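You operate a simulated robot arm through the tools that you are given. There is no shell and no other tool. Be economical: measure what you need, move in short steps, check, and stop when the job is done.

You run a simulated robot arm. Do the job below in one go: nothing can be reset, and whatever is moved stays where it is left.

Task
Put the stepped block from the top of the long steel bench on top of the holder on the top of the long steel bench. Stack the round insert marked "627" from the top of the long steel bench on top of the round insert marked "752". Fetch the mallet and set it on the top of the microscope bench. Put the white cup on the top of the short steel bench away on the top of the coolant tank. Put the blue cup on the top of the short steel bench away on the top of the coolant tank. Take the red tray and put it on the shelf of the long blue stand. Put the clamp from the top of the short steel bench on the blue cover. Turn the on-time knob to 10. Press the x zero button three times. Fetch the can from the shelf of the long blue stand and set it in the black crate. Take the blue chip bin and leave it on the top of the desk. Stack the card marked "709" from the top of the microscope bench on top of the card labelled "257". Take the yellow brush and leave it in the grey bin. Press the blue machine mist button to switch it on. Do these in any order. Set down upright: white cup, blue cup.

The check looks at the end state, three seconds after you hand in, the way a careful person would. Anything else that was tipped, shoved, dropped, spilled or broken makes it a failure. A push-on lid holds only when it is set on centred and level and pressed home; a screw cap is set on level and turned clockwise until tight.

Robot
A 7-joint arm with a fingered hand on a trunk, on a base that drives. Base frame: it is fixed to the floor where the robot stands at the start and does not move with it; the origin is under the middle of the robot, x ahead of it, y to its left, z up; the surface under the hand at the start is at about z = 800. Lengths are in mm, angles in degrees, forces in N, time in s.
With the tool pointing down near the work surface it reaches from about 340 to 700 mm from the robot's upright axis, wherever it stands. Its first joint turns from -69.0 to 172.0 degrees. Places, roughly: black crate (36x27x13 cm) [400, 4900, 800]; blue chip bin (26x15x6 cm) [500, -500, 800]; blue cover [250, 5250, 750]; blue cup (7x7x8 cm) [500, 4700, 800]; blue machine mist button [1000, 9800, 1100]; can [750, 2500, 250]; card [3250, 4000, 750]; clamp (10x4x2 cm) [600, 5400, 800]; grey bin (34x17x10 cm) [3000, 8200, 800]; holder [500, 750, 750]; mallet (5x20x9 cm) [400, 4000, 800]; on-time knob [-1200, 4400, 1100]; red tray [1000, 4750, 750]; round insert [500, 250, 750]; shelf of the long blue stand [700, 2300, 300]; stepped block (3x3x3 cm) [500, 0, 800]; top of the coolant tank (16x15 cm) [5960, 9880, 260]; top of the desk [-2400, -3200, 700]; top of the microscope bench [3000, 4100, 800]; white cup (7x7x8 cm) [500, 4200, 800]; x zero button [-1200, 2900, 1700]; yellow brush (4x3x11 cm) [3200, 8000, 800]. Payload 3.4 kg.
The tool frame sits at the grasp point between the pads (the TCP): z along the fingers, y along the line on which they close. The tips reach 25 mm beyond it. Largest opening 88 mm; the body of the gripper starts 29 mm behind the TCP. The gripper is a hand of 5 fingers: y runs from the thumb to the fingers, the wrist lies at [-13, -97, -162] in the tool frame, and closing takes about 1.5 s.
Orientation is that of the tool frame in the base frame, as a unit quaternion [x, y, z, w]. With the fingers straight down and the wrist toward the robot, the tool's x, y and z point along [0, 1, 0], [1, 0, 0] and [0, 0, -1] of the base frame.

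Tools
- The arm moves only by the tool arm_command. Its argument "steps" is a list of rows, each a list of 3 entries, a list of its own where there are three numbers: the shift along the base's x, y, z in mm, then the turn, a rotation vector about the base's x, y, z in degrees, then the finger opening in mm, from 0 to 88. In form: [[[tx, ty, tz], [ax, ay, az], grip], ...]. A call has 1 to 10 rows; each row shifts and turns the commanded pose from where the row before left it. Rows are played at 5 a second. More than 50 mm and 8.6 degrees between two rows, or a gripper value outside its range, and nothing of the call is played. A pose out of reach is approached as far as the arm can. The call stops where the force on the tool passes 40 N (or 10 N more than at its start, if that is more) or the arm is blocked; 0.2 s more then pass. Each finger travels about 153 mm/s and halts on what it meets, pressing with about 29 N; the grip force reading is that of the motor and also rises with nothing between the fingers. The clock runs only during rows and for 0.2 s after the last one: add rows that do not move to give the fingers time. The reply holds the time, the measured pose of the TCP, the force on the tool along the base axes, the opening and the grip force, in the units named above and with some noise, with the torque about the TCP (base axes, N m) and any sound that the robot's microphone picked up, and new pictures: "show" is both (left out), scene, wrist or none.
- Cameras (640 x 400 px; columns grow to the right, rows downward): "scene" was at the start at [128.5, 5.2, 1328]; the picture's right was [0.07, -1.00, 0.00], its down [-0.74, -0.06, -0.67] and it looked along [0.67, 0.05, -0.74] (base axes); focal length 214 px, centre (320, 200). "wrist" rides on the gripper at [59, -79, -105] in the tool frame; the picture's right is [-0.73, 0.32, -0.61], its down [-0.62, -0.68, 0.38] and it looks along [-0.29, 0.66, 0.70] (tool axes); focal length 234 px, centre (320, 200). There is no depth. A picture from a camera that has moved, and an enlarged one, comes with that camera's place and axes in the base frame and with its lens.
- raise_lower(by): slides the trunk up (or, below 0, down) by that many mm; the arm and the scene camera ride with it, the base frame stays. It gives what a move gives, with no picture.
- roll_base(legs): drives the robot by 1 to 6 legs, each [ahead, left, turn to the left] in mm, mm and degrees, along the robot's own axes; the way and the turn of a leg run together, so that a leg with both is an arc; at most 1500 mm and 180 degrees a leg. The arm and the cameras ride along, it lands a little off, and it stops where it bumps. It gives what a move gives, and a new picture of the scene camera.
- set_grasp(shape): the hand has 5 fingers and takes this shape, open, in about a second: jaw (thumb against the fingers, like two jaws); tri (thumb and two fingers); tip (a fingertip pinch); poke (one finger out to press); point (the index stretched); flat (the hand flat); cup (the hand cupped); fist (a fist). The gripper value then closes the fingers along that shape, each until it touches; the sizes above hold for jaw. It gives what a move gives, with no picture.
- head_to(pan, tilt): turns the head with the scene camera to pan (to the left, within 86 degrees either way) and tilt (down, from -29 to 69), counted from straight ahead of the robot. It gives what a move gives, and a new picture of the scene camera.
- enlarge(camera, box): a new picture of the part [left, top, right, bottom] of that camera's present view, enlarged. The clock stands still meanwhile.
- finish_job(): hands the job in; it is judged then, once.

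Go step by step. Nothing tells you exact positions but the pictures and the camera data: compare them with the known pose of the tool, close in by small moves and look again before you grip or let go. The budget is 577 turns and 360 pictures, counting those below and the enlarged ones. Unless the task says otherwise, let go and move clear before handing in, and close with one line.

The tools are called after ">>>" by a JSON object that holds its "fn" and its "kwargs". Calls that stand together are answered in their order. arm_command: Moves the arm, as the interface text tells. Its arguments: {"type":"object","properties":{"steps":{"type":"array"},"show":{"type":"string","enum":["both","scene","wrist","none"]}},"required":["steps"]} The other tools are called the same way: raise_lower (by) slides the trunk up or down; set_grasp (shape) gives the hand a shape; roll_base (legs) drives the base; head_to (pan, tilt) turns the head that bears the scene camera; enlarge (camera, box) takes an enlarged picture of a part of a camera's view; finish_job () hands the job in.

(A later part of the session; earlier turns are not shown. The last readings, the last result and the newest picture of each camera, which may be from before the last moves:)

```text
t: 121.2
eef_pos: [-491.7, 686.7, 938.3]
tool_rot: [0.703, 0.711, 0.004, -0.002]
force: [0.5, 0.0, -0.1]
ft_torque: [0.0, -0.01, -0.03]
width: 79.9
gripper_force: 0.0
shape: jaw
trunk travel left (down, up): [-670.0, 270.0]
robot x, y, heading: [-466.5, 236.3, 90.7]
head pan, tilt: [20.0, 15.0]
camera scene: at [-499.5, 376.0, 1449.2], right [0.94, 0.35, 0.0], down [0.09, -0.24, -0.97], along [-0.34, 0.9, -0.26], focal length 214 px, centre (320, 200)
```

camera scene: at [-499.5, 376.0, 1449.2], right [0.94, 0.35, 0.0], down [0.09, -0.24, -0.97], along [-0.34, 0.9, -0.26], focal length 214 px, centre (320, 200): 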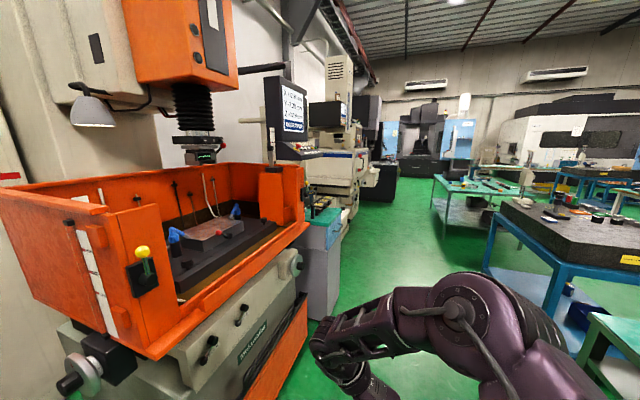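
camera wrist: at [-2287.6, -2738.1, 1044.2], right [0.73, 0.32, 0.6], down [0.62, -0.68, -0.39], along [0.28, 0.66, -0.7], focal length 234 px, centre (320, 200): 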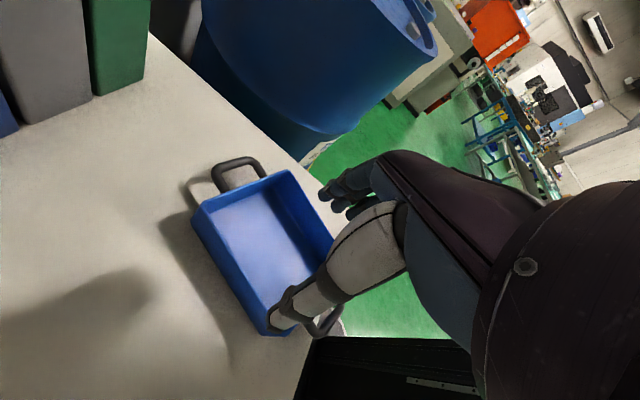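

I see an orange EDM machine and a panel with a display beyond it. I drive on and look at the panel near y≈2900.

>>> {"fn": "roll_base", "kwargs": {"legs": [[1400, 0, 0], [500, 0, 0]]}}

>>> {"fn": "head_to", "kwargs": {"pan": 45, "tilt": 0}}

```text
t: 130.7
eef_pos: [-489.2, 2573.3, 938.1]
tool_rot: [0.707, 0.707, 0.003, -0.002]
force: [-0.2, 0.0, -0.4]
ft_torque: [0.0, -0.01, -0.01]
width: 79.9
gripper_force: 0.0
shape: jaw
trunk travel left (down, up): [-670.0, 270.0]
robot x, y, heading: [-467.8, 2125.3, 90.1]
head pan, tilt: [20.0, 15.0]
camera scene: at [-499.7, 2263.6, 1449.2], right [0.94, 0.34, 0.0], down [0.09, -0.24, -0.97], along [-0.33, 0.91, -0.26], focal length 214 px, centre (320, 200)
```

scene: 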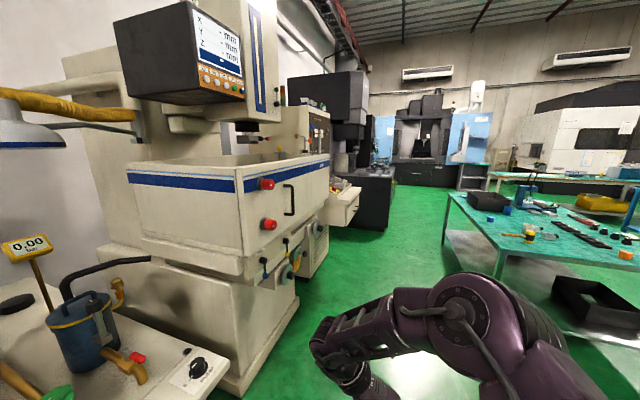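

```text
t: 131.6
eef_pos: [-489.2, 2572.5, 937.8]
tool_rot: [0.707, 0.707, 0.004, -0.002]
force: [-0.6, 0.8, -0.7]
ft_torque: [-0.01, -0.01, 0.01]
width: 80.2
gripper_force: 0.0
shape: jaw
trunk travel left (down, up): [-670.0, 270.0]
robot x, y, heading: [-466.2, 2125.4, 90.1]
head pan, tilt: [45.0, 0.0]
camera scene: at [-531.4, 2239.3, 1473.4], right [0.71, 0.71, 0.0], down [0.0, 0.0, -1.0], along [-0.71, 0.71, 0.0], focal length 214 px, centre (320, 200)
```

scene: 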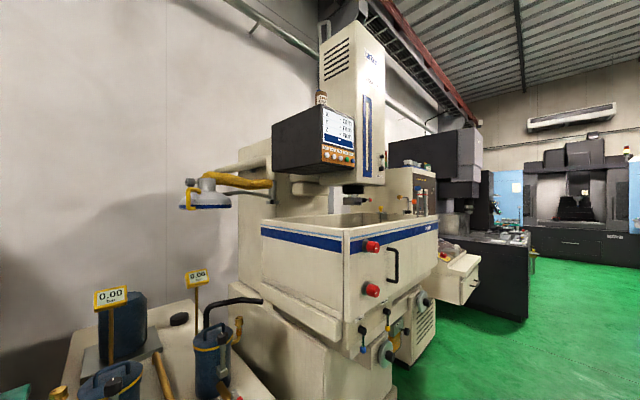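

The readout panel with a row of buttons is visible. I zoom in.

>>> {"fn": "enlarge", "kwargs": {"camera": "scene", "box": [265, 95, 375, 180]}}

>>> {"fn": "enlarge", "kwargs": {"camera": "scene", "box": [380, 150, 540, 280]}}

```text
4.71 times, centred on (320, 138) of scene
camera zoom: at [-531.4, 2239.3, 1473.4], right [0.71, 0.71, 0.0], down [0.0, 0.0, -1.0], along [-0.71, 0.71, 0.0], focal length 1009 px, centre (320, 494)
```

zoom: 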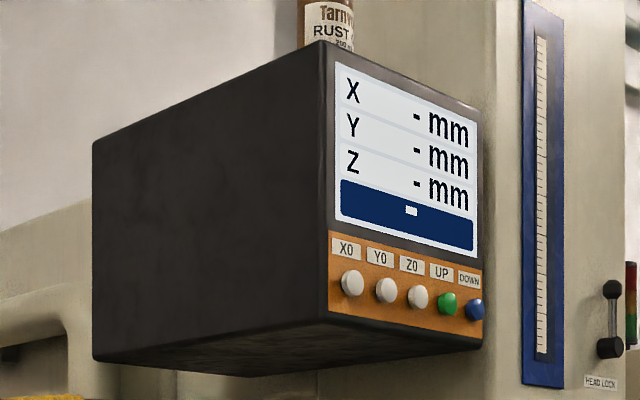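

```text
3.08 times, centred on (460, 215) of scene
camera zoom: at [-531.4, 2239.3, 1473.4], right [0.71, 0.71, 0.0], down [0.0, 0.0, -1.0], along [-0.71, 0.71, 0.0], focal length 660 px, centre (-111, 154)
```

zoom: 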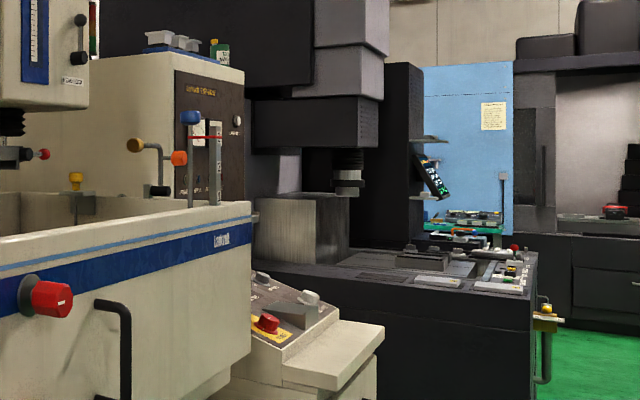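

X0 is the white leftmost button, near [-1276, 3030, 1700], on a face toward the aisle. I raise the trunk, straighten the hand's yaw, then pitch it to point forward, all in the free aisle.

>>> {"fn": "raise_lower", "kwargs": {"by": 200}}

>>> {"fn": "arm_command", "kwargs": {"steps": [[[0, 0, 15], [0, 0, 8.5], 80], [[0, 0, 15], [0, 0, 8.5], 80], [[0, 0, 15], [0, 0, 8.5], 80], [[0, 0, 15], [0, 0, 8.5], 80], [[0, 0, 15], [0, 0, 8.5], 80], [[0, 0, 15], [0, 0, 8.5], 80], [[0, 0, 15], [0, 0, 8.5], 80], [[0, 0, 15], [0, 0, 8.5], 80], [[0, 0, 15], [0, 0, 8.5], 80], [[0, 0, 15], [0, 0, 8.5], 80]], "show": "none"}}

>>> {"fn": "set_grasp", "kwargs": {"shape": "poke"}}

```text
t: 133.8
eef_pos: [-488.5, 2573.9, 1139.2]
tool_rot: [0.707, 0.707, 0.003, -0.002]
force: [1.0, 0.0, 0.6]
ft_torque: [0.01, -0.01, 0.01]
width: 80.0
gripper_force: 0.1
shape: jaw
trunk travel left (down, up): [-870.0, 70.0]
robot x, y, heading: [-463.9, 2122.7, 90.1]
head pan, tilt: [45.0, 0.0]
```

```text
t: 136.0
eef_pos: [-487.4, 2574.3, 1288.6]
tool_rot: [0.041, 0.999, 0.0, -0.004]
force: [0.3, -0.3, -0.1]
ft_torque: [-0.01, 0.02, -0.02]
width: 79.8
gripper_force: 0.1
shape: jaw
trunk travel left (down, up): [-870.0, 70.0]
robot x, y, heading: [-468.4, 2128.0, 89.8]
head pan, tilt: [45.0, 0.0]
```

```text
t: 136.9
eef_pos: [-488.6, 2574.7, 1289.1]
tool_rot: [0.045, 0.999, 0.002, -0.004]
force: [0.8, 0.7, -1.0]
ft_torque: [0.0, 0.0, 0.0]
width: 0.0
gripper_force: 0.1
shape: poke
trunk travel left (down, up): [-870.0, 70.0]
robot x, y, heading: [-470.1, 2125.0, 89.9]
head pan, tilt: [45.0, 0.0]
```

>>> {"fn": "arm_command", "kwargs": {"steps": [[[0, 0, 15], [0, 0, 5], 0], [[0, 0, 15], [8.5, 0, 0], 0], [[0, 0, 15], [8.5, 0, 0], 0], [[0, 0, 15], [8.5, 0, 0], 0], [[0, 0, 15], [8.5, 0, 0], 0], [[0, 0, 15], [8.5, 0, 0], 0], [[0, 0, 15], [8.5, 0, 0], 0], [[0, 0, 15], [8.5, 0, 0], 0], [[0, 0, 15], [8.5, 0, 0], 0], [[0, 0, 15], [8.5, 0, 0], 0]], "show": "none"}}

>>> {"fn": "arm_command", "kwargs": {"steps": [[[0, 0, 15], [8.5, 0, 0], 0], [[0, 0, 15], [5, 0, 0], 0], [[0, 0, 0], [0, 0, 0], 0]], "show": "wrist"}}

>>> {"fn": "head_to", "kwargs": {"pan": 0, "tilt": 5}}

```text
t: 139.1
eef_pos: [-500.5, 2597.1, 1481.7]
tool_rot: [0.004, 0.809, 0.588, -0.008]
force: [-0.5, -0.3, 0.6]
ft_torque: [0.02, 0.0, -0.03]
width: 0.0
gripper_force: 28.9
shape: jaw
out of reach, approached as far as the arm can: row 9, 10
trunk travel left (down, up): [-870.0, 70.0]
robot x, y, heading: [-469.8, 2128.8, 90.2]
head pan, tilt: [45.0, 0.0]
```

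```text
t: 139.9
eef_pos: [-527.2, 2612.3, 1530.7]
tool_rot: [0.003, 0.768, 0.641, -0.006]
force: [-0.3, -0.1, 0.7]
ft_torque: [0.03, 0.0, -0.02]
width: 0.0
gripper_force: 29.1
shape: jaw
out of reach, approached as far as the arm can: row 1, 2
trunk travel left (down, up): [-870.0, 70.0]
robot x, y, heading: [-469.8, 2127.3, 89.9]
head pan, tilt: [45.0, 0.0]
camera wrist: at [-586.8, 2495.6, 1472.9], right [0.73, -0.54, 0.42], down [0.61, 0.26, -0.75], along [0.29, 0.8, 0.52], focal length 234 px, centre (320, 200)
```

wrist: 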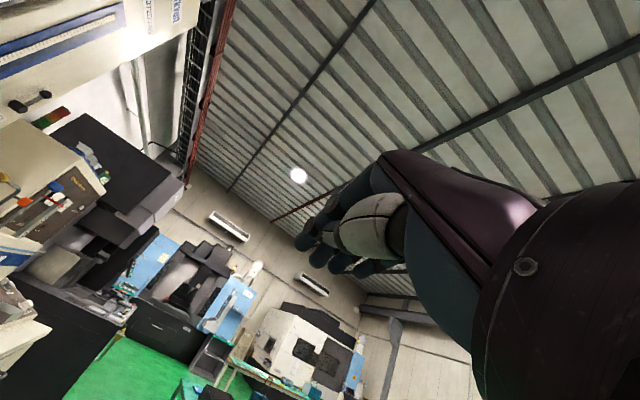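

```text
t: 141.0
eef_pos: [-524.5, 2614.4, 1529.3]
tool_rot: [0.004, 0.77, 0.638, -0.006]
force: [0.9, 0.2, -1.1]
ft_torque: [-0.02, 0.04, -0.01]
width: 0.0
gripper_force: 29.3
shape: jaw
trunk travel left (down, up): [-870.0, 70.0]
robot x, y, heading: [-470.4, 2126.9, 90.0]
head pan, tilt: [0.0, 5.0]
camera scene: at [-528.1, 2243.7, 1669.2], right [0.75, 0.66, 0.0], down [0.03, -0.03, -1.0], along [-0.66, 0.75, -0.05], focal length 214 px, centre (320, 200)
```

scene: 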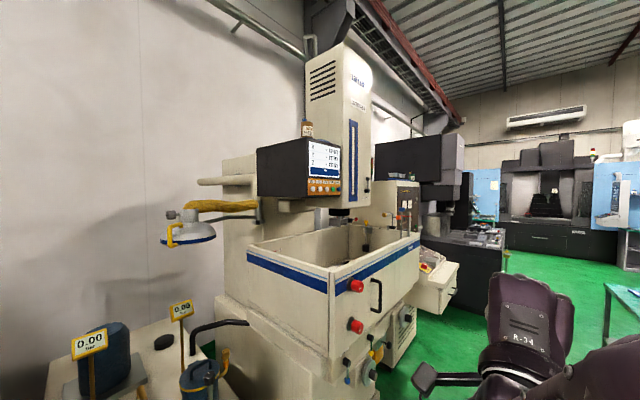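

The hand went back to jaw when I sent grip 0; I set poke again and test sending 88, while looking.

>>> {"fn": "set_grasp", "kwargs": {"shape": "poke"}}

>>> {"fn": "arm_command", "kwargs": {"steps": [[[0, 0, 10], [0, 0, 0], 88], [[0, 0, 10], [0, 0, 0], 88], [[0, 0, 0], [0, 0, 0], 88]], "show": "both"}}

```text
t: 141.9
eef_pos: [-525.5, 2614.0, 1528.0]
tool_rot: [0.005, 0.771, 0.636, -0.006]
force: [-0.1, 0.3, 0.7]
ft_torque: [0.0, -0.02, -0.02]
width: 0.1
gripper_force: 0.0
shape: poke
trunk travel left (down, up): [-870.0, 70.0]
robot x, y, heading: [-468.0, 2126.2, 90.1]
head pan, tilt: [0.0, 5.0]
```

```text
t: 142.7
eef_pos: [-532.5, 2617.2, 1545.1]
tool_rot: [0.0, 0.761, 0.649, -0.002]
force: [-0.1, -0.2, 0.2]
ft_torque: [0.01, 0.0, 0.0]
width: 0.0
gripper_force: 0.0
shape: poke
out of reach, approached as far as the arm can: row 1
trunk travel left (down, up): [-870.0, 70.0]
robot x, y, heading: [-468.5, 2124.4, 90.2]
head pan, tilt: [0.0, 5.0]
camera scene: at [-520.0, 2249.0, 1672.2], right [0.81, 0.58, 0.0], down [0.01, -0.01, -1.0], along [-0.58, 0.81, -0.01], focal length 214 px, centre (320, 200)
camera wrist: at [-592.9, 2500.9, 1483.6], right [0.73, -0.55, 0.41], down [0.62, 0.27, -0.73], along [0.29, 0.79, 0.54], focal length 234 px, centre (320, 200)
```

scene: 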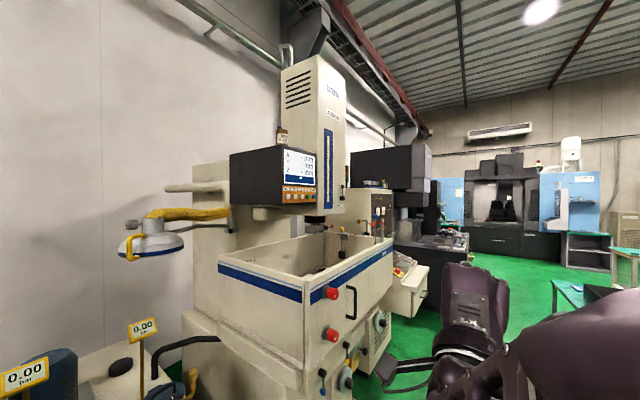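
wrist: 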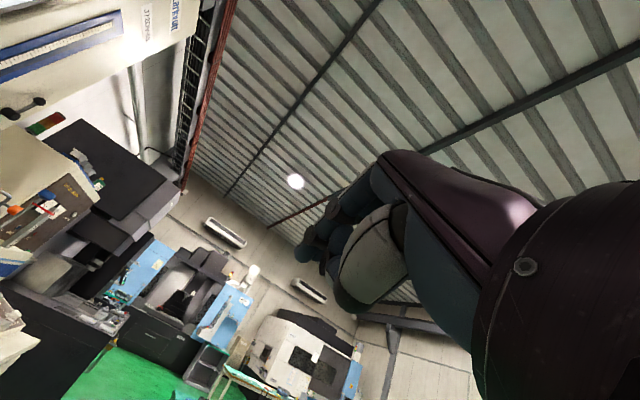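

>>> {"fn": "enlarge", "kwargs": {"camera": "wrist", "box": [260, 150, 420, 330]}}

>>> {"fn": "enlarge", "kwargs": {"camera": "scene", "box": [220, 130, 340, 220]}}

```text
2.22 times, centred on (340, 240) of wrist
camera zoom: at [-592.9, 2500.9, 1483.6], right [0.73, -0.55, 0.41], down [0.62, 0.27, -0.73], along [0.29, 0.79, 0.54], focal length 520 px, centre (276, 111)
```

zoom: 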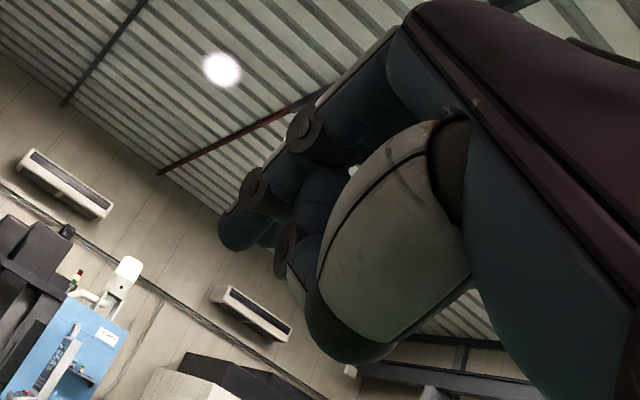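

```text
4.44 times, centred on (280, 175) of scene
camera zoom: at [-520.0, 2249.0, 1672.2], right [0.81, 0.58, 0.0], down [0.01, -0.01, -1.0], along [-0.58, 0.81, -0.01], focal length 953 px, centre (498, 311)
```

zoom: 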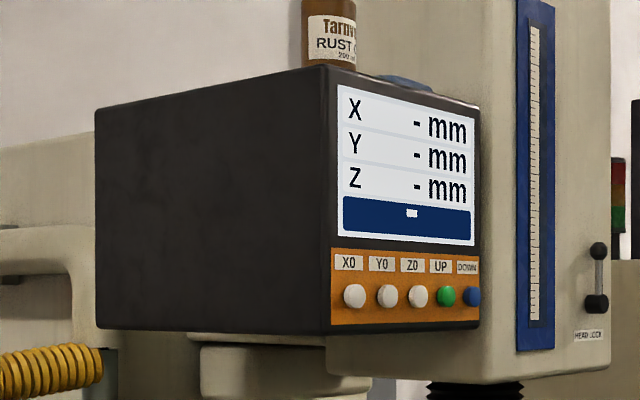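

X0 triangulates to about [-1205, 2956, 1678]; the panel faces +x. I raise the trunk fully and lift the hand to that height here in the aisle first.

>>> {"fn": "raise_lower", "kwargs": {"by": 70}}

>>> {"fn": "arm_command", "kwargs": {"steps": [[[0, 15, 15], [0, 0, 0], 88], [[0, 15, 15], [0, 0, 0], 88], [[0, 15, 15], [0, 0, 0], 88], [[0, 15, 15], [0, 0, 0], 88], [[0, 15, 10], [0, 0, 0], 88], [[0, 0, 0], [0, 0, 0], 88]], "show": "scene"}}

```text
t: 143.8
eef_pos: [-533.3, 2616.1, 1615.8]
tool_rot: [0.0, 0.76, 0.649, -0.002]
force: [1.0, 0.0, -0.5]
ft_torque: [-0.02, 0.04, -0.03]
width: 0.2
gripper_force: 0.1
shape: poke
trunk travel left (down, up): [-940.0, 0.0]
robot x, y, heading: [-466.6, 2127.4, 90.1]
head pan, tilt: [0.0, 5.0]
```

```text
t: 145.2
eef_pos: [-535.9, 2689.0, 1689.2]
tool_rot: [-0.003, 0.757, 0.653, 0.0]
force: [0.8, -0.8, 0.0]
ft_torque: [0.0, 0.01, 0.0]
width: 0.0
gripper_force: 0.1
shape: poke
trunk travel left (down, up): [-940.0, 0.0]
robot x, y, heading: [-464.0, 2124.6, 89.9]
head pan, tilt: [0.0, 5.0]
camera scene: at [-468.3, 2266.8, 1735.5], right [1.0, 0.0, 0.0], down [0.0, -0.09, -1.0], along [0.0, 1.0, -0.09], focal length 214 px, centre (320, 200)
```

scene: 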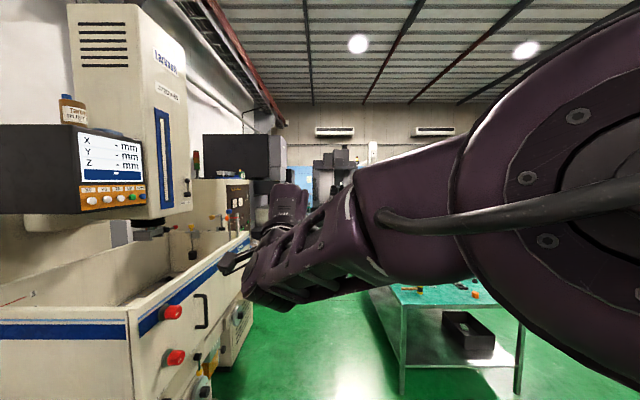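

The arm is up and clear of the tank. I drive to y≈3027 and turn left to face the panel.

>>> {"fn": "roll_base", "kwargs": {"legs": [[900, 0, 0], [0, 0, 90]]}}

>>> {"fn": "head_to", "kwargs": {"pan": 20, "tilt": 10}}

>>> {"fn": "arm_command", "kwargs": {"steps": [[[0, 0, 0], [0, 0, 0], 88]], "show": "both"}}

```text
t: 153.7
eef_pos: [-1033.5, 2936.0, 1689.7]
tool_rot: [0.545, -0.525, -0.455, 0.469]
force: [0.0, -0.4, -0.6]
ft_torque: [0.0, 0.0, -0.03]
width: 0.0
gripper_force: 0.0
shape: poke
trunk travel left (down, up): [-940.0, 0.0]
robot x, y, heading: [-476.2, 3018.0, -178.5]
head pan, tilt: [0.0, 5.0]
camera scene: at [-614.5, 3014.8, 1735.5], right [-0.03, 1.0, 0.0], down [0.09, 0.0, -1.0], along [-1.0, -0.03, -0.09], focal length 214 px, centre (320, 200)
```

scene: 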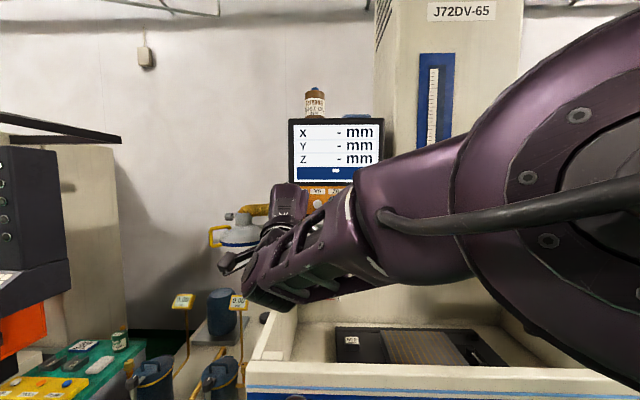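

```text
t: 154.6
eef_pos: [-1034.9, 2935.1, 1689.2]
tool_rot: [0.545, -0.525, -0.455, 0.47]
force: [-0.4, 0.5, 0.0]
ft_torque: [0.01, -0.04, -0.01]
width: 0.0
gripper_force: 0.1
shape: poke
trunk travel left (down, up): [-940.0, 0.0]
robot x, y, heading: [-469.6, 3021.4, -178.4]
head pan, tilt: [20.0, 10.0]
camera scene: at [-609.2, 2982.9, 1727.4], right [-0.37, 0.93, 0.0], down [0.16, 0.06, -0.98], along [-0.92, -0.36, -0.17], focal length 214 px, centre (320, 200)
```

scene: 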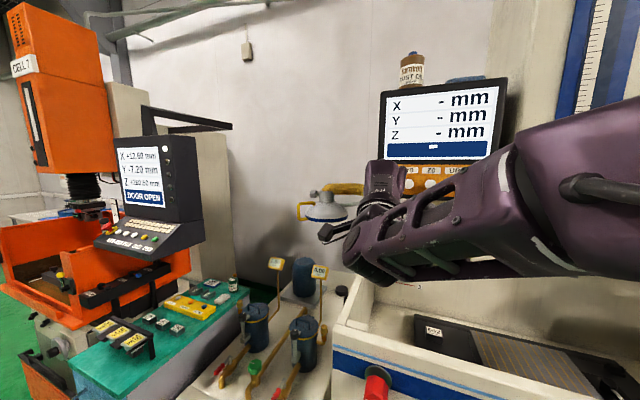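

```text
t: 155.0
eef_pos: [-1034.7, 2935.5, 1688.5]
tool_rot: [0.545, -0.525, -0.455, 0.469]
force: [-0.5, 0.0, 0.5]
ft_torque: [-0.02, 0.04, -0.01]
width: 0.0
gripper_force: 0.1
shape: poke
trunk travel left (down, up): [-940.0, 0.0]
robot x, y, heading: [-468.7, 3022.3, -178.2]
head pan, tilt: [20.0, 10.0]
camera scene: at [-609.2, 2982.8, 1727.4], right [-0.37, 0.93, 0.0], down [0.16, 0.06, -0.98], along [-0.92, -0.36, -0.17], focal length 214 px, centre (320, 200)
camera wrist: at [-917.7, 2882.2, 1625.2], right [0.53, 0.74, 0.41], down [-0.3, 0.62, -0.73], along [-0.79, 0.26, 0.55], focal length 234 px, centre (320, 200)
```

scene: 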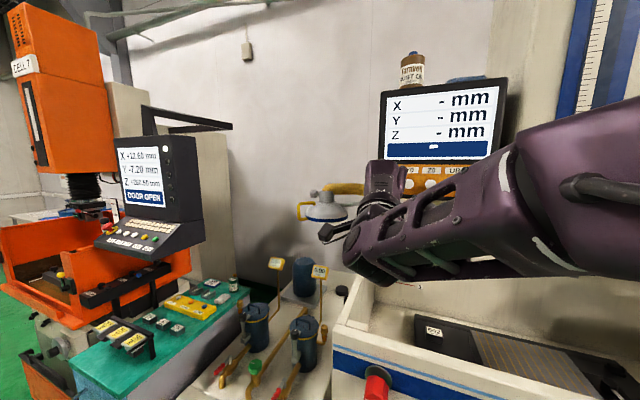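
wrist: 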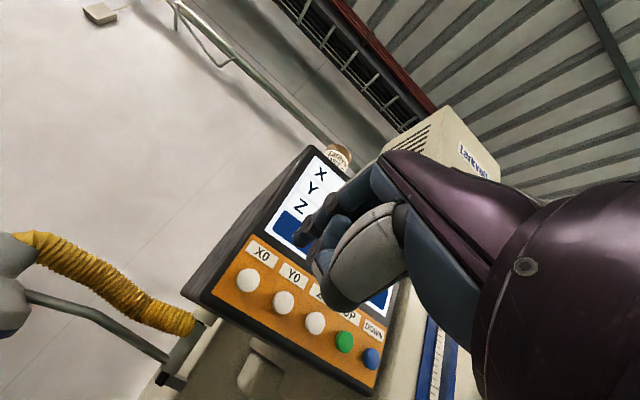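

The panel faces me; X0 is at about [-1195, 2947, 1671]. I zoom in on the poking finger tip.

>>> {"fn": "enlarge", "kwargs": {"camera": "wrist", "box": [220, 180, 420, 320]}}

```text
2.86 times, centred on (320, 250) of wrist
camera zoom: at [-917.7, 2882.2, 1625.2], right [0.53, 0.74, 0.41], down [-0.3, 0.62, -0.73], along [-0.79, 0.26, 0.55], focal length 669 px, centre (320, 57)
```

zoom: 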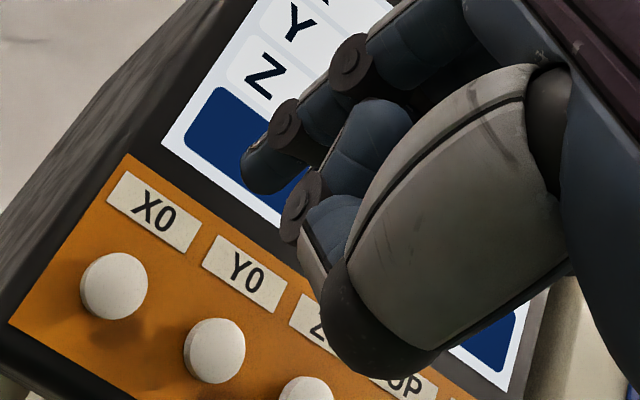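

The index is the outer finger, its tip about 133 mm short, 17 mm right and 16 mm high of X0. I drive 75 mm closer and align with the arm.

>>> {"fn": "roll_base", "kwargs": {"legs": [[75, 0, 0]]}}

>>> {"fn": "arm_command", "kwargs": {"steps": [[[-10, 18, -14], [0, 0, 0], 88], [[0, 0, 0], [0, 0, 0], 88]], "show": "wrist"}}

>>> {"fn": "enlarge", "kwargs": {"camera": "wrist", "box": [220, 180, 420, 320]}}

```text
t: 156.0
eef_pos: [-1100.8, 2934.4, 1692.0]
tool_rot: [0.544, -0.524, -0.456, 0.47]
force: [0.2, 0.1, 0.3]
ft_torque: [0.02, -0.03, -0.03]
width: 0.0
gripper_force: 0.1
shape: poke
trunk travel left (down, up): [-940.0, 0.0]
robot x, y, heading: [-545.6, 3014.9, -178.5]
head pan, tilt: [20.0, 10.0]
camera scene: at [-675.6, 2981.0, 1728.1], right [-0.37, 0.93, 0.0], down [0.16, 0.06, -0.99], along [-0.92, -0.36, -0.17], focal length 214 px, centre (320, 200)
```

scene: 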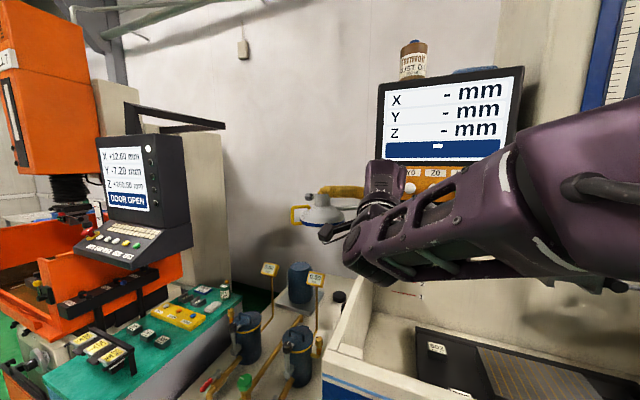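

```text
t: 156.6
eef_pos: [-1114.1, 2952.7, 1676.1]
tool_rot: [0.545, -0.525, -0.455, 0.47]
force: [0.3, -0.2, 0.3]
ft_torque: [-0.01, -0.01, -0.02]
width: 0.1
gripper_force: 0.1
shape: poke
trunk travel left (down, up): [-940.0, 0.0]
robot x, y, heading: [-543.3, 3015.0, -178.5]
head pan, tilt: [20.0, 10.0]
camera wrist: at [-998.3, 2898.0, 1612.5], right [0.53, 0.74, 0.41], down [-0.3, 0.62, -0.73], along [-0.79, 0.26, 0.55], focal length 234 px, centre (320, 200)
```

wrist: 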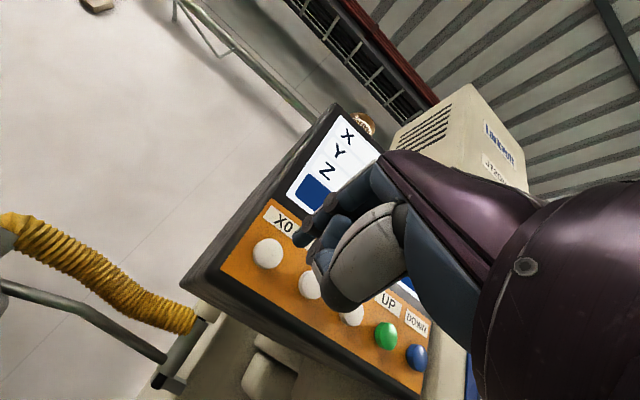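

```text
2.86 times, centred on (320, 250) of wrist
camera zoom: at [-998.3, 2898.0, 1612.5], right [0.53, 0.74, 0.41], down [-0.3, 0.62, -0.73], along [-0.79, 0.26, 0.55], focal length 669 px, centre (320, 57)
```

zoom: 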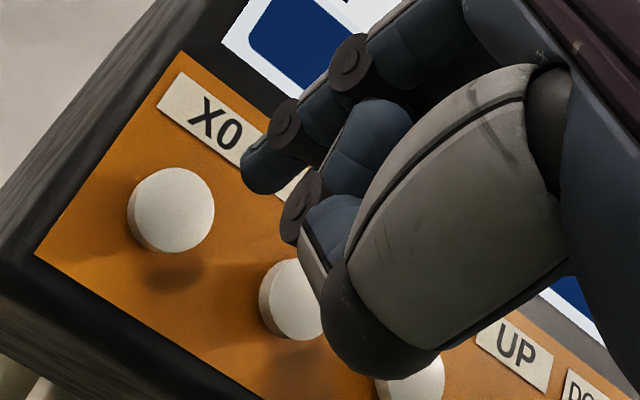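

Aligned within 2–3 mm. I approach in small steps, watching the force.

>>> {"fn": "arm_command", "kwargs": {"steps": [[[-20, 0, -2], [0, 0, 0], 88], [[-18, 0, 0], [0, 0, 0], 88], [[0, 0, 0], [0, 0, 0], 88]], "show": "wrist"}}

>>> {"fn": "enlarge", "kwargs": {"camera": "wrist", "box": [220, 180, 420, 320]}}

```text
t: 157.4
eef_pos: [-1155.5, 2950.4, 1673.4]
tool_rot: [0.545, -0.525, -0.455, 0.469]
force: [0.5, 0.3, -0.5]
ft_torque: [-0.02, -0.02, 0.02]
width: 0.1
gripper_force: 0.1
shape: poke
trunk travel left (down, up): [-940.0, 0.0]
robot x, y, heading: [-545.3, 3017.2, -178.5]
head pan, tilt: [20.0, 10.0]
camera wrist: at [-1038.7, 2897.0, 1609.9], right [0.53, 0.74, 0.41], down [-0.3, 0.62, -0.73], along [-0.79, 0.26, 0.55], focal length 234 px, centre (320, 200)
```

wrist: 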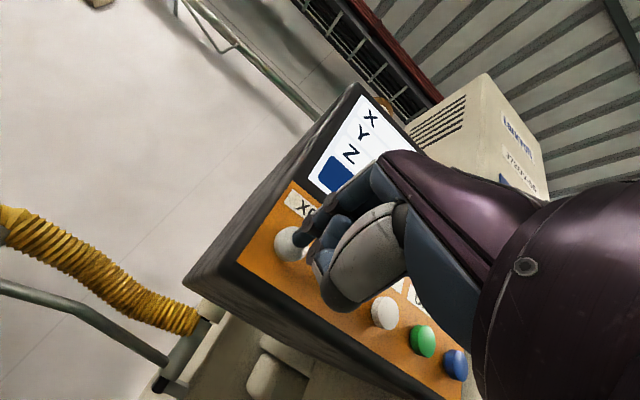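

```text
2.86 times, centred on (320, 250) of wrist
camera zoom: at [-1038.7, 2897.0, 1609.9], right [0.53, 0.74, 0.41], down [-0.3, 0.62, -0.73], along [-0.79, 0.26, 0.55], focal length 669 px, centre (320, 57)
```

zoom: 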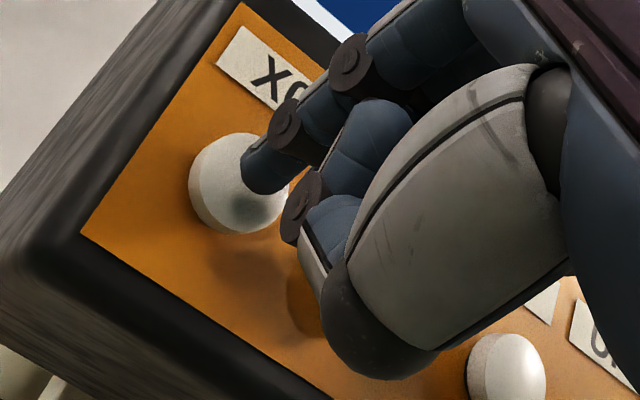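

>>> {"fn": "arm_command", "kwargs": {"steps": [[[-4, 0, 0], [0, 0, 0], 88], [[-4, 0, 0], [0, 0, 0], 88], [[-4, 0, 0], [0, 0, 0], 88], [[0, 0, 0], [0, 0, 0], 88]], "show": "wrist"}}

>>> {"fn": "enlarge", "kwargs": {"camera": "wrist", "box": [220, 120, 460, 320]}}

```text
t: 158.4
eef_pos: [-1164.3, 2952.1, 1674.3]
tool_rot: [0.545, -0.524, -0.455, 0.47]
force: [5.9, -0.2, -0.7]
ft_torque: [0.02, -0.06, 0.07]
width: 0.2
gripper_force: 0.0
shape: poke
trunk travel left (down, up): [-940.0, 0.0]
robot x, y, heading: [-546.5, 3020.8, -178.3]
head pan, tilt: [20.0, 10.0]
heard: click
camera wrist: at [-1047.3, 2898.6, 1610.5], right [0.53, 0.74, 0.41], down [-0.3, 0.62, -0.73], along [-0.79, 0.26, 0.55], focal length 234 px, centre (320, 200)
```

wrist: 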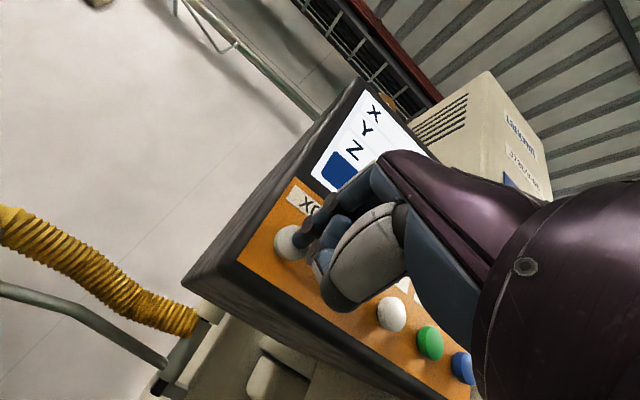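

```text
2.00 times, centred on (340, 220) of wrist
camera zoom: at [-1047.3, 2898.6, 1610.5], right [0.53, 0.74, 0.41], down [-0.3, 0.62, -0.73], along [-0.79, 0.26, 0.55], focal length 468 px, centre (280, 160)
```

zoom: 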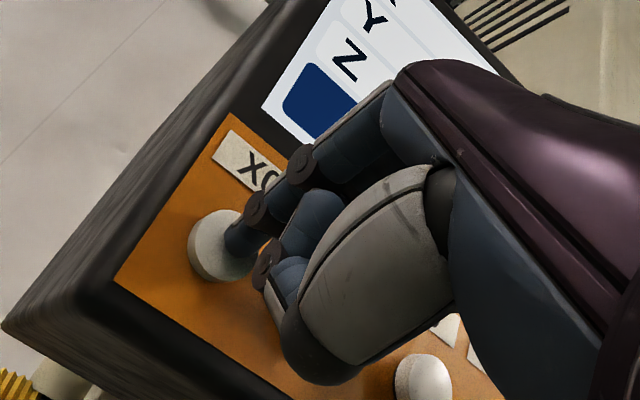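

First click heard. I back off and look at the display before pressing again.

>>> {"fn": "arm_command", "kwargs": {"steps": [[[6, 0, 0], [0, 0, 0], 88], [[8, 0, 0], [0, 0, 0], 88], [[0, 0, 0], [0, 0, 0], 88]], "show": "none"}}

>>> {"fn": "enlarge", "kwargs": {"camera": "scene", "box": [360, 60, 540, 200]}}

>>> {"fn": "arm_command", "kwargs": {"steps": [[[-6, 0, 0], [0, 0, 0], 88], [[-4, 0, 0], [0, 0, 0], 88], [[-4, 0, 0], [0, 0, 0], 88], [[0, 0, 0], [0, 0, 0], 88]], "show": "none"}}

```text
t: 159.2
eef_pos: [-1153.9, 2952.4, 1672.7]
tool_rot: [0.545, -0.525, -0.455, 0.469]
force: [-0.1, 0.0, 1.2]
ft_torque: [0.03, 0.01, 0.0]
width: 0.0
gripper_force: 0.1
shape: poke
trunk travel left (down, up): [-940.0, 0.0]
robot x, y, heading: [-545.4, 3016.6, -178.2]
head pan, tilt: [20.0, 10.0]
```

```text
2.86 times, centred on (450, 130) of scene
camera zoom: at [-683.4, 2980.8, 1727.4], right [-0.37, 0.93, 0.0], down [0.16, 0.06, -0.98], along [-0.92, -0.36, -0.17], focal length 613 px, centre (-51, 400)
```

zoom: 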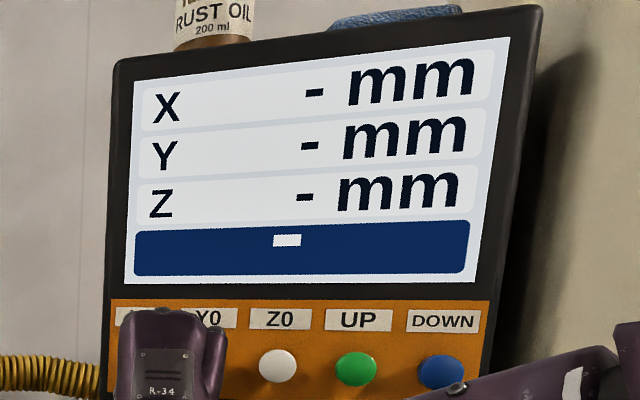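

```text
t: 160.2
eef_pos: [-1164.4, 2952.5, 1674.5]
tool_rot: [0.544, -0.524, -0.456, 0.47]
force: [6.8, -0.4, -1.3]
ft_torque: [-0.02, -0.04, 0.05]
width: 0.1
gripper_force: 0.1
shape: poke
trunk travel left (down, up): [-940.0, 0.0]
robot x, y, heading: [-547.5, 3018.5, -178.1]
head pan, tilt: [20.0, 10.0]
heard: click
```

Second click heard. I release and press a third time, then withdraw.

>>> {"fn": "arm_command", "kwargs": {"steps": [[[6, 0, 0], [0, 0, 0], 88], [[8, 0, 0], [0, 0, 0], 88], [[0, 0, 0], [0, 0, 0], 88]], "show": "none"}}

>>> {"fn": "arm_command", "kwargs": {"steps": [[[-6, 0, 0], [0, 0, 0], 88], [[-4, 0, 0], [0, 0, 0], 88], [[-4, 0, 0], [0, 0, 0], 88], [[0, 0, 0], [0, 0, 0], 88]], "show": "none"}}

>>> {"fn": "arm_command", "kwargs": {"steps": [[[10, 0, 0], [0, 0, 0], 88], [[20, 0, 0], [0, 0, 0], 88], [[30, 0, 0], [0, 0, 0], 88], [[20, 0, 0], [0, 0, 0], 88], [[0, 0, 0], [0, 0, 0], 88]], "show": "none"}}

```text
t: 161.0
eef_pos: [-1154.8, 2953.1, 1672.8]
tool_rot: [0.545, -0.525, -0.454, 0.469]
force: [0.5, 0.1, 0.0]
ft_torque: [0.01, 0.0, 0.01]
width: 0.0
gripper_force: 0.1
shape: poke
trunk travel left (down, up): [-940.0, 0.0]
robot x, y, heading: [-546.7, 3015.2, -178.3]
head pan, tilt: [20.0, 10.0]
```

```text
t: 162.0
eef_pos: [-1164.8, 2952.9, 1675.1]
tool_rot: [0.545, -0.525, -0.455, 0.47]
force: [7.9, 1.0, -1.3]
ft_torque: [-0.01, -0.04, 0.03]
width: 0.1
gripper_force: 0.1
shape: poke
trunk travel left (down, up): [-940.0, 0.0]
robot x, y, heading: [-548.0, 3018.0, -178.3]
head pan, tilt: [20.0, 10.0]
heard: click
```

```text
t: 163.2
eef_pos: [-1089.6, 2953.0, 1672.4]
tool_rot: [0.545, -0.525, -0.454, 0.469]
force: [-0.2, -0.1, -0.6]
ft_torque: [0.03, -0.01, 0.03]
width: 0.1
gripper_force: 0.0
shape: poke
trunk travel left (down, up): [-940.0, 0.0]
robot x, y, heading: [-544.6, 3016.4, -178.4]
head pan, tilt: [20.0, 10.0]
```

Three clicks done. I back off and look toward the on-time knob near y≈4400.

>>> {"fn": "roll_base", "kwargs": {"legs": [[-170, 0, 0], [0, -1000, 0]]}}

>>> {"fn": "head_to", "kwargs": {"pan": -25, "tilt": 30}}

>>> {"fn": "arm_command", "kwargs": {"steps": [[[0, 0, 0], [0, 0, 0], 88], [[0, 0, 0], [0, 0, 0], 88]], "show": "scene"}}

```text
t: 169.5
eef_pos: [-948.9, 3958.8, 1673.7]
tool_rot: [0.546, -0.524, -0.454, 0.47]
force: [0.9, -0.1, 1.0]
ft_torque: [0.02, -0.02, 0.01]
width: 0.0
gripper_force: 0.2
shape: poke
trunk travel left (down, up): [-940.0, 0.0]
robot x, y, heading: [-406.9, 4023.8, -178.2]
head pan, tilt: [20.0, 10.0]
camera scene: at [-545.2, 3988.6, 1727.4], right [-0.37, 0.93, 0.0], down [0.16, 0.07, -0.98], along [-0.91, -0.37, -0.17], focal length 214 px, centre (320, 200)
```

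scene: 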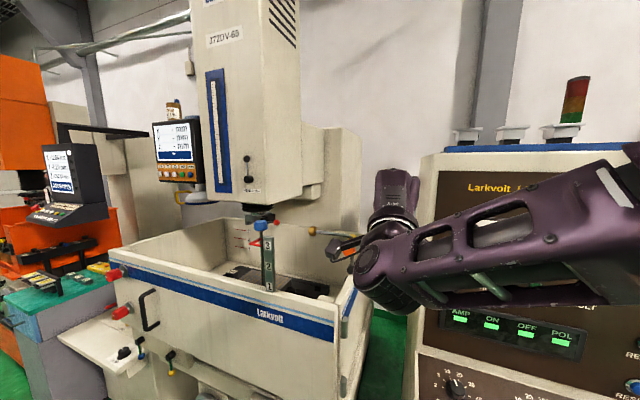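

```text
t: 170.6
eef_pos: [-948.6, 3960.1, 1672.8]
tool_rot: [0.545, -0.525, -0.455, 0.47]
force: [-0.8, -0.6, -0.4]
ft_torque: [0.02, -0.01, 0.03]
width: 0.0
gripper_force: 0.0
shape: poke
trunk travel left (down, up): [-940.0, 0.0]
robot x, y, heading: [-409.1, 4026.4, -178.1]
head pan, tilt: [-25.0, 30.0]
camera scene: at [-542.0, 4059.3, 1695.1], right [0.39, 0.92, 0.0], down [0.46, -0.2, -0.87], along [-0.8, 0.34, -0.5], focal length 214 px, centre (320, 200)
```

scene: 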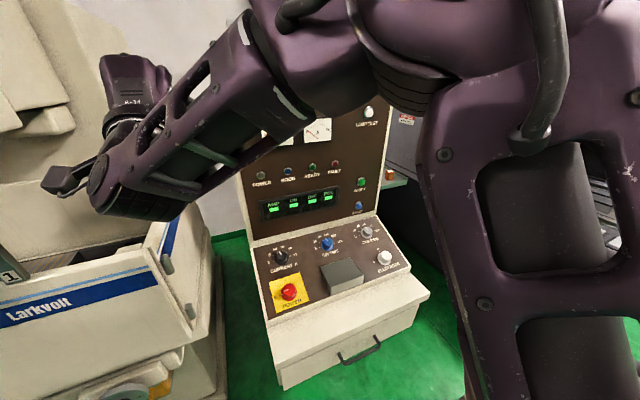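

```text
t: 171.2
eef_pos: [-950.1, 3961.2, 1673.7]
tool_rot: [0.547, -0.524, -0.453, 0.47]
force: [0.1, -0.1, 0.3]
ft_torque: [0.01, -0.02, 0.0]
width: 0.0
gripper_force: 0.1
shape: poke
trunk travel left (down, up): [-940.0, 0.0]
robot x, y, heading: [-408.0, 4026.1, -178.2]
head pan, tilt: [-25.0, 30.0]
camera scene: at [-542.0, 4059.6, 1695.1], right [0.39, 0.92, 0.0], down [0.46, -0.2, -0.87], along [-0.8, 0.34, -0.5], focal length 214 px, centre (320, 200)
```

scene: 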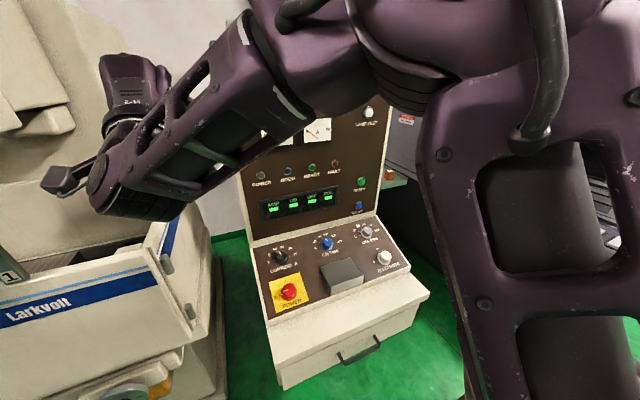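

Here is the EDM console with several knobs on a sloped panel. I zoom in to read them.

>>> {"fn": "enlarge", "kwargs": {"camera": "scene", "box": [245, 210, 425, 320]}}

>>> {"fn": "enlarge", "kwargs": {"camera": "scene", "box": [300, 215, 360, 255]}}

```text
3.56 times, centred on (335, 265) of scene
camera zoom: at [-542.0, 4059.6, 1695.1], right [0.39, 0.92, 0.0], down [0.46, -0.2, -0.87], along [-0.8, 0.34, -0.5], focal length 763 px, centre (267, -31)
```

zoom: 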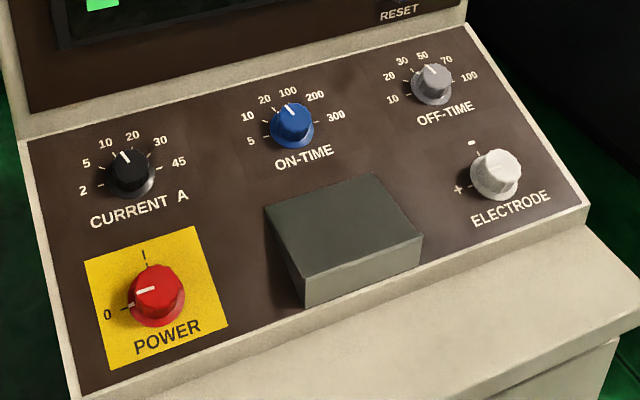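

```text
10.00 times, centred on (330, 235) of scene
camera zoom: at [-542.0, 4059.6, 1695.1], right [0.39, 0.92, 0.0], down [0.46, -0.2, -0.87], along [-0.8, 0.34, -0.5], focal length 2145 px, centre (220, -150)
```

zoom: 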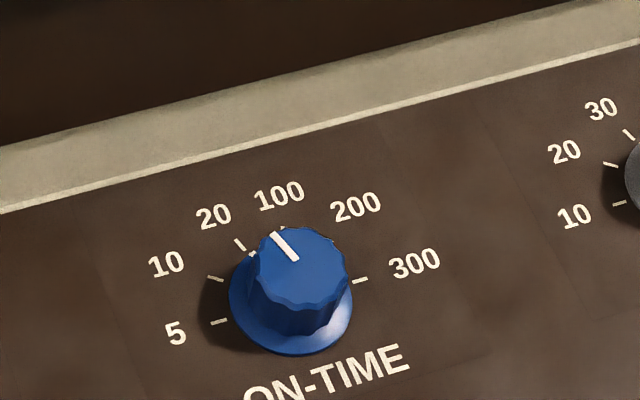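

The on-time knob (blue) is at about [-1163, 4358, 1100] on a panel sloped ~45°, its pointer between 20 and 100. I slide to stand in front of it, keeping the arm high, then lower the trunk.

>>> {"fn": "roll_base", "kwargs": {"legs": [[0, -370, 0]]}}

>>> {"fn": "raise_lower", "kwargs": {"by": -200}}

>>> {"fn": "set_grasp", "kwargs": {"shape": "jaw"}}

>>> {"fn": "head_to", "kwargs": {"pan": 10, "tilt": 35}}

```text
t: 173.6
eef_pos: [-960.1, 4337.1, 1673.4]
tool_rot: [0.545, -0.526, -0.456, 0.468]
force: [-0.2, -0.9, -0.1]
ft_torque: [0.01, -0.01, 0.01]
width: 0.0
gripper_force: 0.0
shape: poke
trunk travel left (down, up): [-940.0, 0.0]
robot x, y, heading: [-417.3, 4400.9, -178.5]
head pan, tilt: [-25.0, 30.0]
camera scene: at [-552.3, 4434.4, 1695.1], right [0.4, 0.92, 0.0], down [0.46, -0.2, -0.87], along [-0.79, 0.35, -0.5], focal length 214 px, centre (320, 200)
```

scene: 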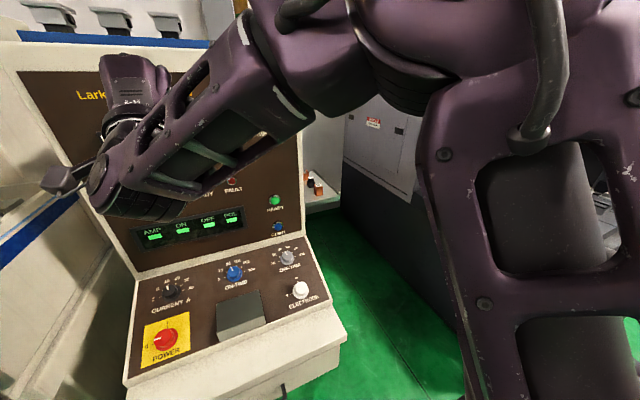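

```text
t: 175.8
eef_pos: [-960.6, 4339.4, 1472.8]
tool_rot: [0.544, -0.526, -0.455, 0.468]
force: [-0.3, -0.1, -0.5]
ft_torque: [0.01, -0.02, -0.03]
width: 0.0
gripper_force: 0.0
shape: poke
trunk travel left (down, up): [-740.0, 200.0]
robot x, y, heading: [-421.9, 4402.2, -178.6]
head pan, tilt: [-25.0, 30.0]
```

```text
t: 176.7
eef_pos: [-961.6, 4339.3, 1474.7]
tool_rot: [0.544, -0.526, -0.455, 0.469]
force: [-0.4, -0.4, 0.4]
ft_torque: [0.02, -0.01, -0.01]
width: 87.6
gripper_force: 0.1
shape: jaw
trunk travel left (down, up): [-740.0, 200.0]
robot x, y, heading: [-421.8, 4400.4, -178.8]
head pan, tilt: [-25.0, 30.0]
```

```text
t: 177.7
eef_pos: [-961.1, 4339.1, 1474.0]
tool_rot: [0.544, -0.527, -0.456, 0.468]
force: [-0.3, -0.3, 0.0]
ft_torque: [-0.03, 0.02, 0.01]
width: 87.9
gripper_force: 0.0
shape: jaw
trunk travel left (down, up): [-740.0, 200.0]
robot x, y, heading: [-418.4, 4401.5, -178.8]
head pan, tilt: [10.0, 35.0]
camera scene: at [-555.8, 4383.0, 1487.3], right [-0.2, 0.98, 0.0], down [0.56, 0.11, -0.82], along [-0.8, -0.16, -0.57], focal length 214 px, centre (320, 200)
```

scene: 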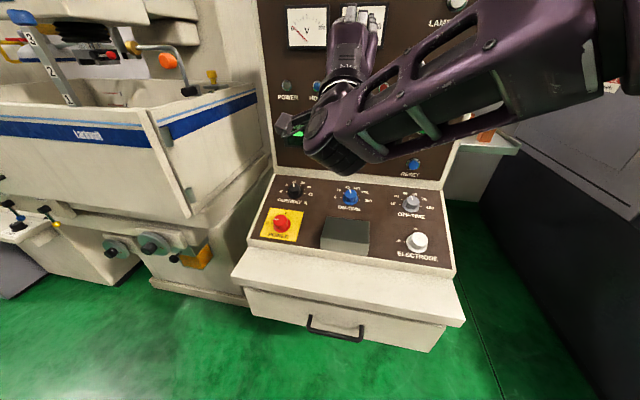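

I pitch the hand down ~35° and bring it nearer above the knob to see the panel's slope and the pointer.

>>> {"fn": "arm_command", "kwargs": {"steps": [[[-5, 4, -25], [0, -8.5, 0], 88], [[-5, 4, -25], [0, -8.5, 0], 88], [[-5, 4, -25], [0, -8.5, 0], 88], [[-5, 4, -25], [0, -8.5, 0], 88], [[-5, 4, -25], [0, 0, 0], 88], [[-5, 4, -25], [0, 0, 0], 88], [[-5, 2, -25], [0, 0, 0], 88], [[0, 0, 0], [0, 0, 0], 88]], "show": "both"}}

>>> {"fn": "enlarge", "kwargs": {"camera": "scene", "box": [250, 160, 470, 280]}}

```text
t: 179.5
eef_pos: [-993.3, 4366.7, 1299.9]
tool_rot: [0.654, -0.64, -0.276, 0.294]
force: [-0.3, 0.1, -0.1]
ft_torque: [-0.01, -0.02, -0.01]
width: 87.7
gripper_force: 0.1
shape: jaw
trunk travel left (down, up): [-740.0, 200.0]
robot x, y, heading: [-418.9, 4405.8, -178.5]
head pan, tilt: [10.0, 35.0]
camera scene: at [-555.3, 4382.6, 1487.3], right [-0.2, 0.98, 0.0], down [0.56, 0.11, -0.82], along [-0.8, -0.16, -0.57], focal length 214 px, centre (320, 200)
camera wrist: at [-862.6, 4313.4, 1311.1], right [0.21, 0.74, 0.64], down [0.16, 0.62, -0.77], along [-0.96, 0.26, 0.01], focal length 234 px, centre (320, 200)
```

scene: 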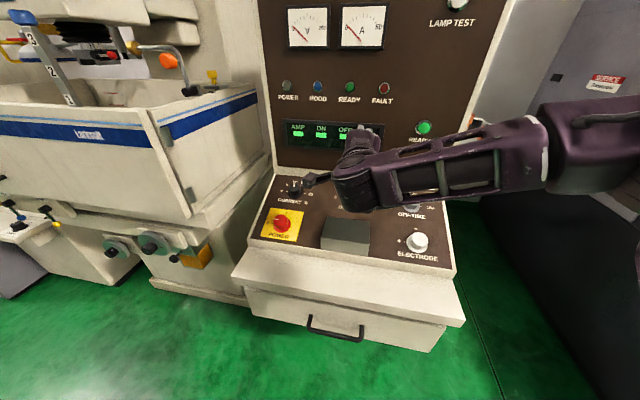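
wrist: 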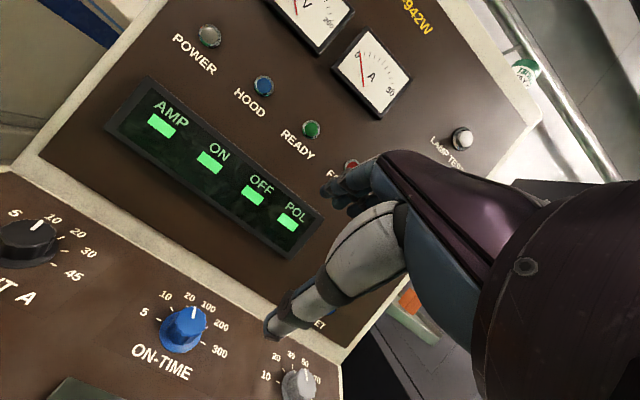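

```text
2.91 times, centred on (360, 220) of scene
camera zoom: at [-555.3, 4382.6, 1487.3], right [-0.2, 0.98, 0.0], down [0.56, 0.11, -0.82], along [-0.8, -0.16, -0.57], focal length 624 px, centre (204, 142)
```

zoom: 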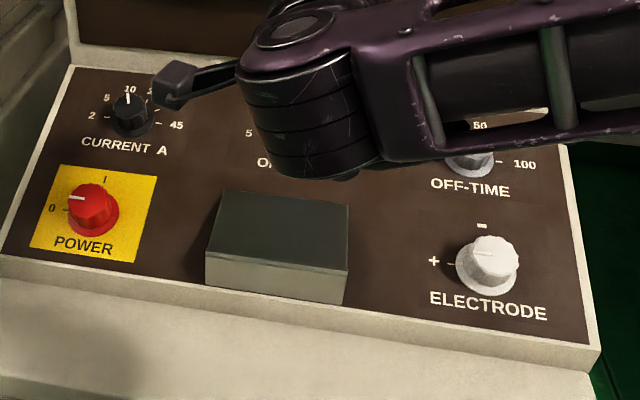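

>>> {"fn": "enlarge", "kwargs": {"camera": "wrist", "box": [120, 270, 260, 390]}}

```text
3.33 times, centred on (190, 330) of wrist
camera zoom: at [-862.6, 4313.4, 1311.1], right [0.21, 0.74, 0.64], down [0.16, 0.62, -0.77], along [-0.96, 0.26, 0.01], focal length 781 px, centre (753, -233)
```

zoom: 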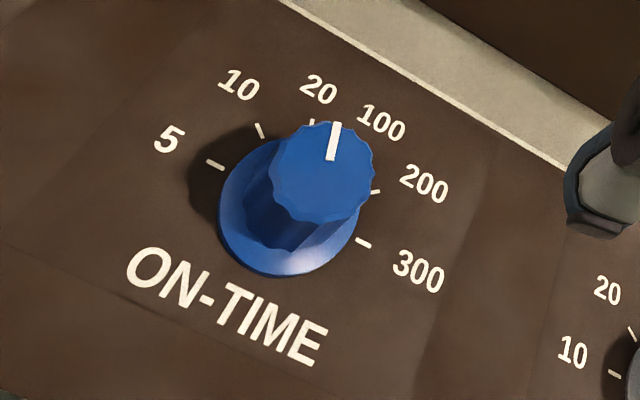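

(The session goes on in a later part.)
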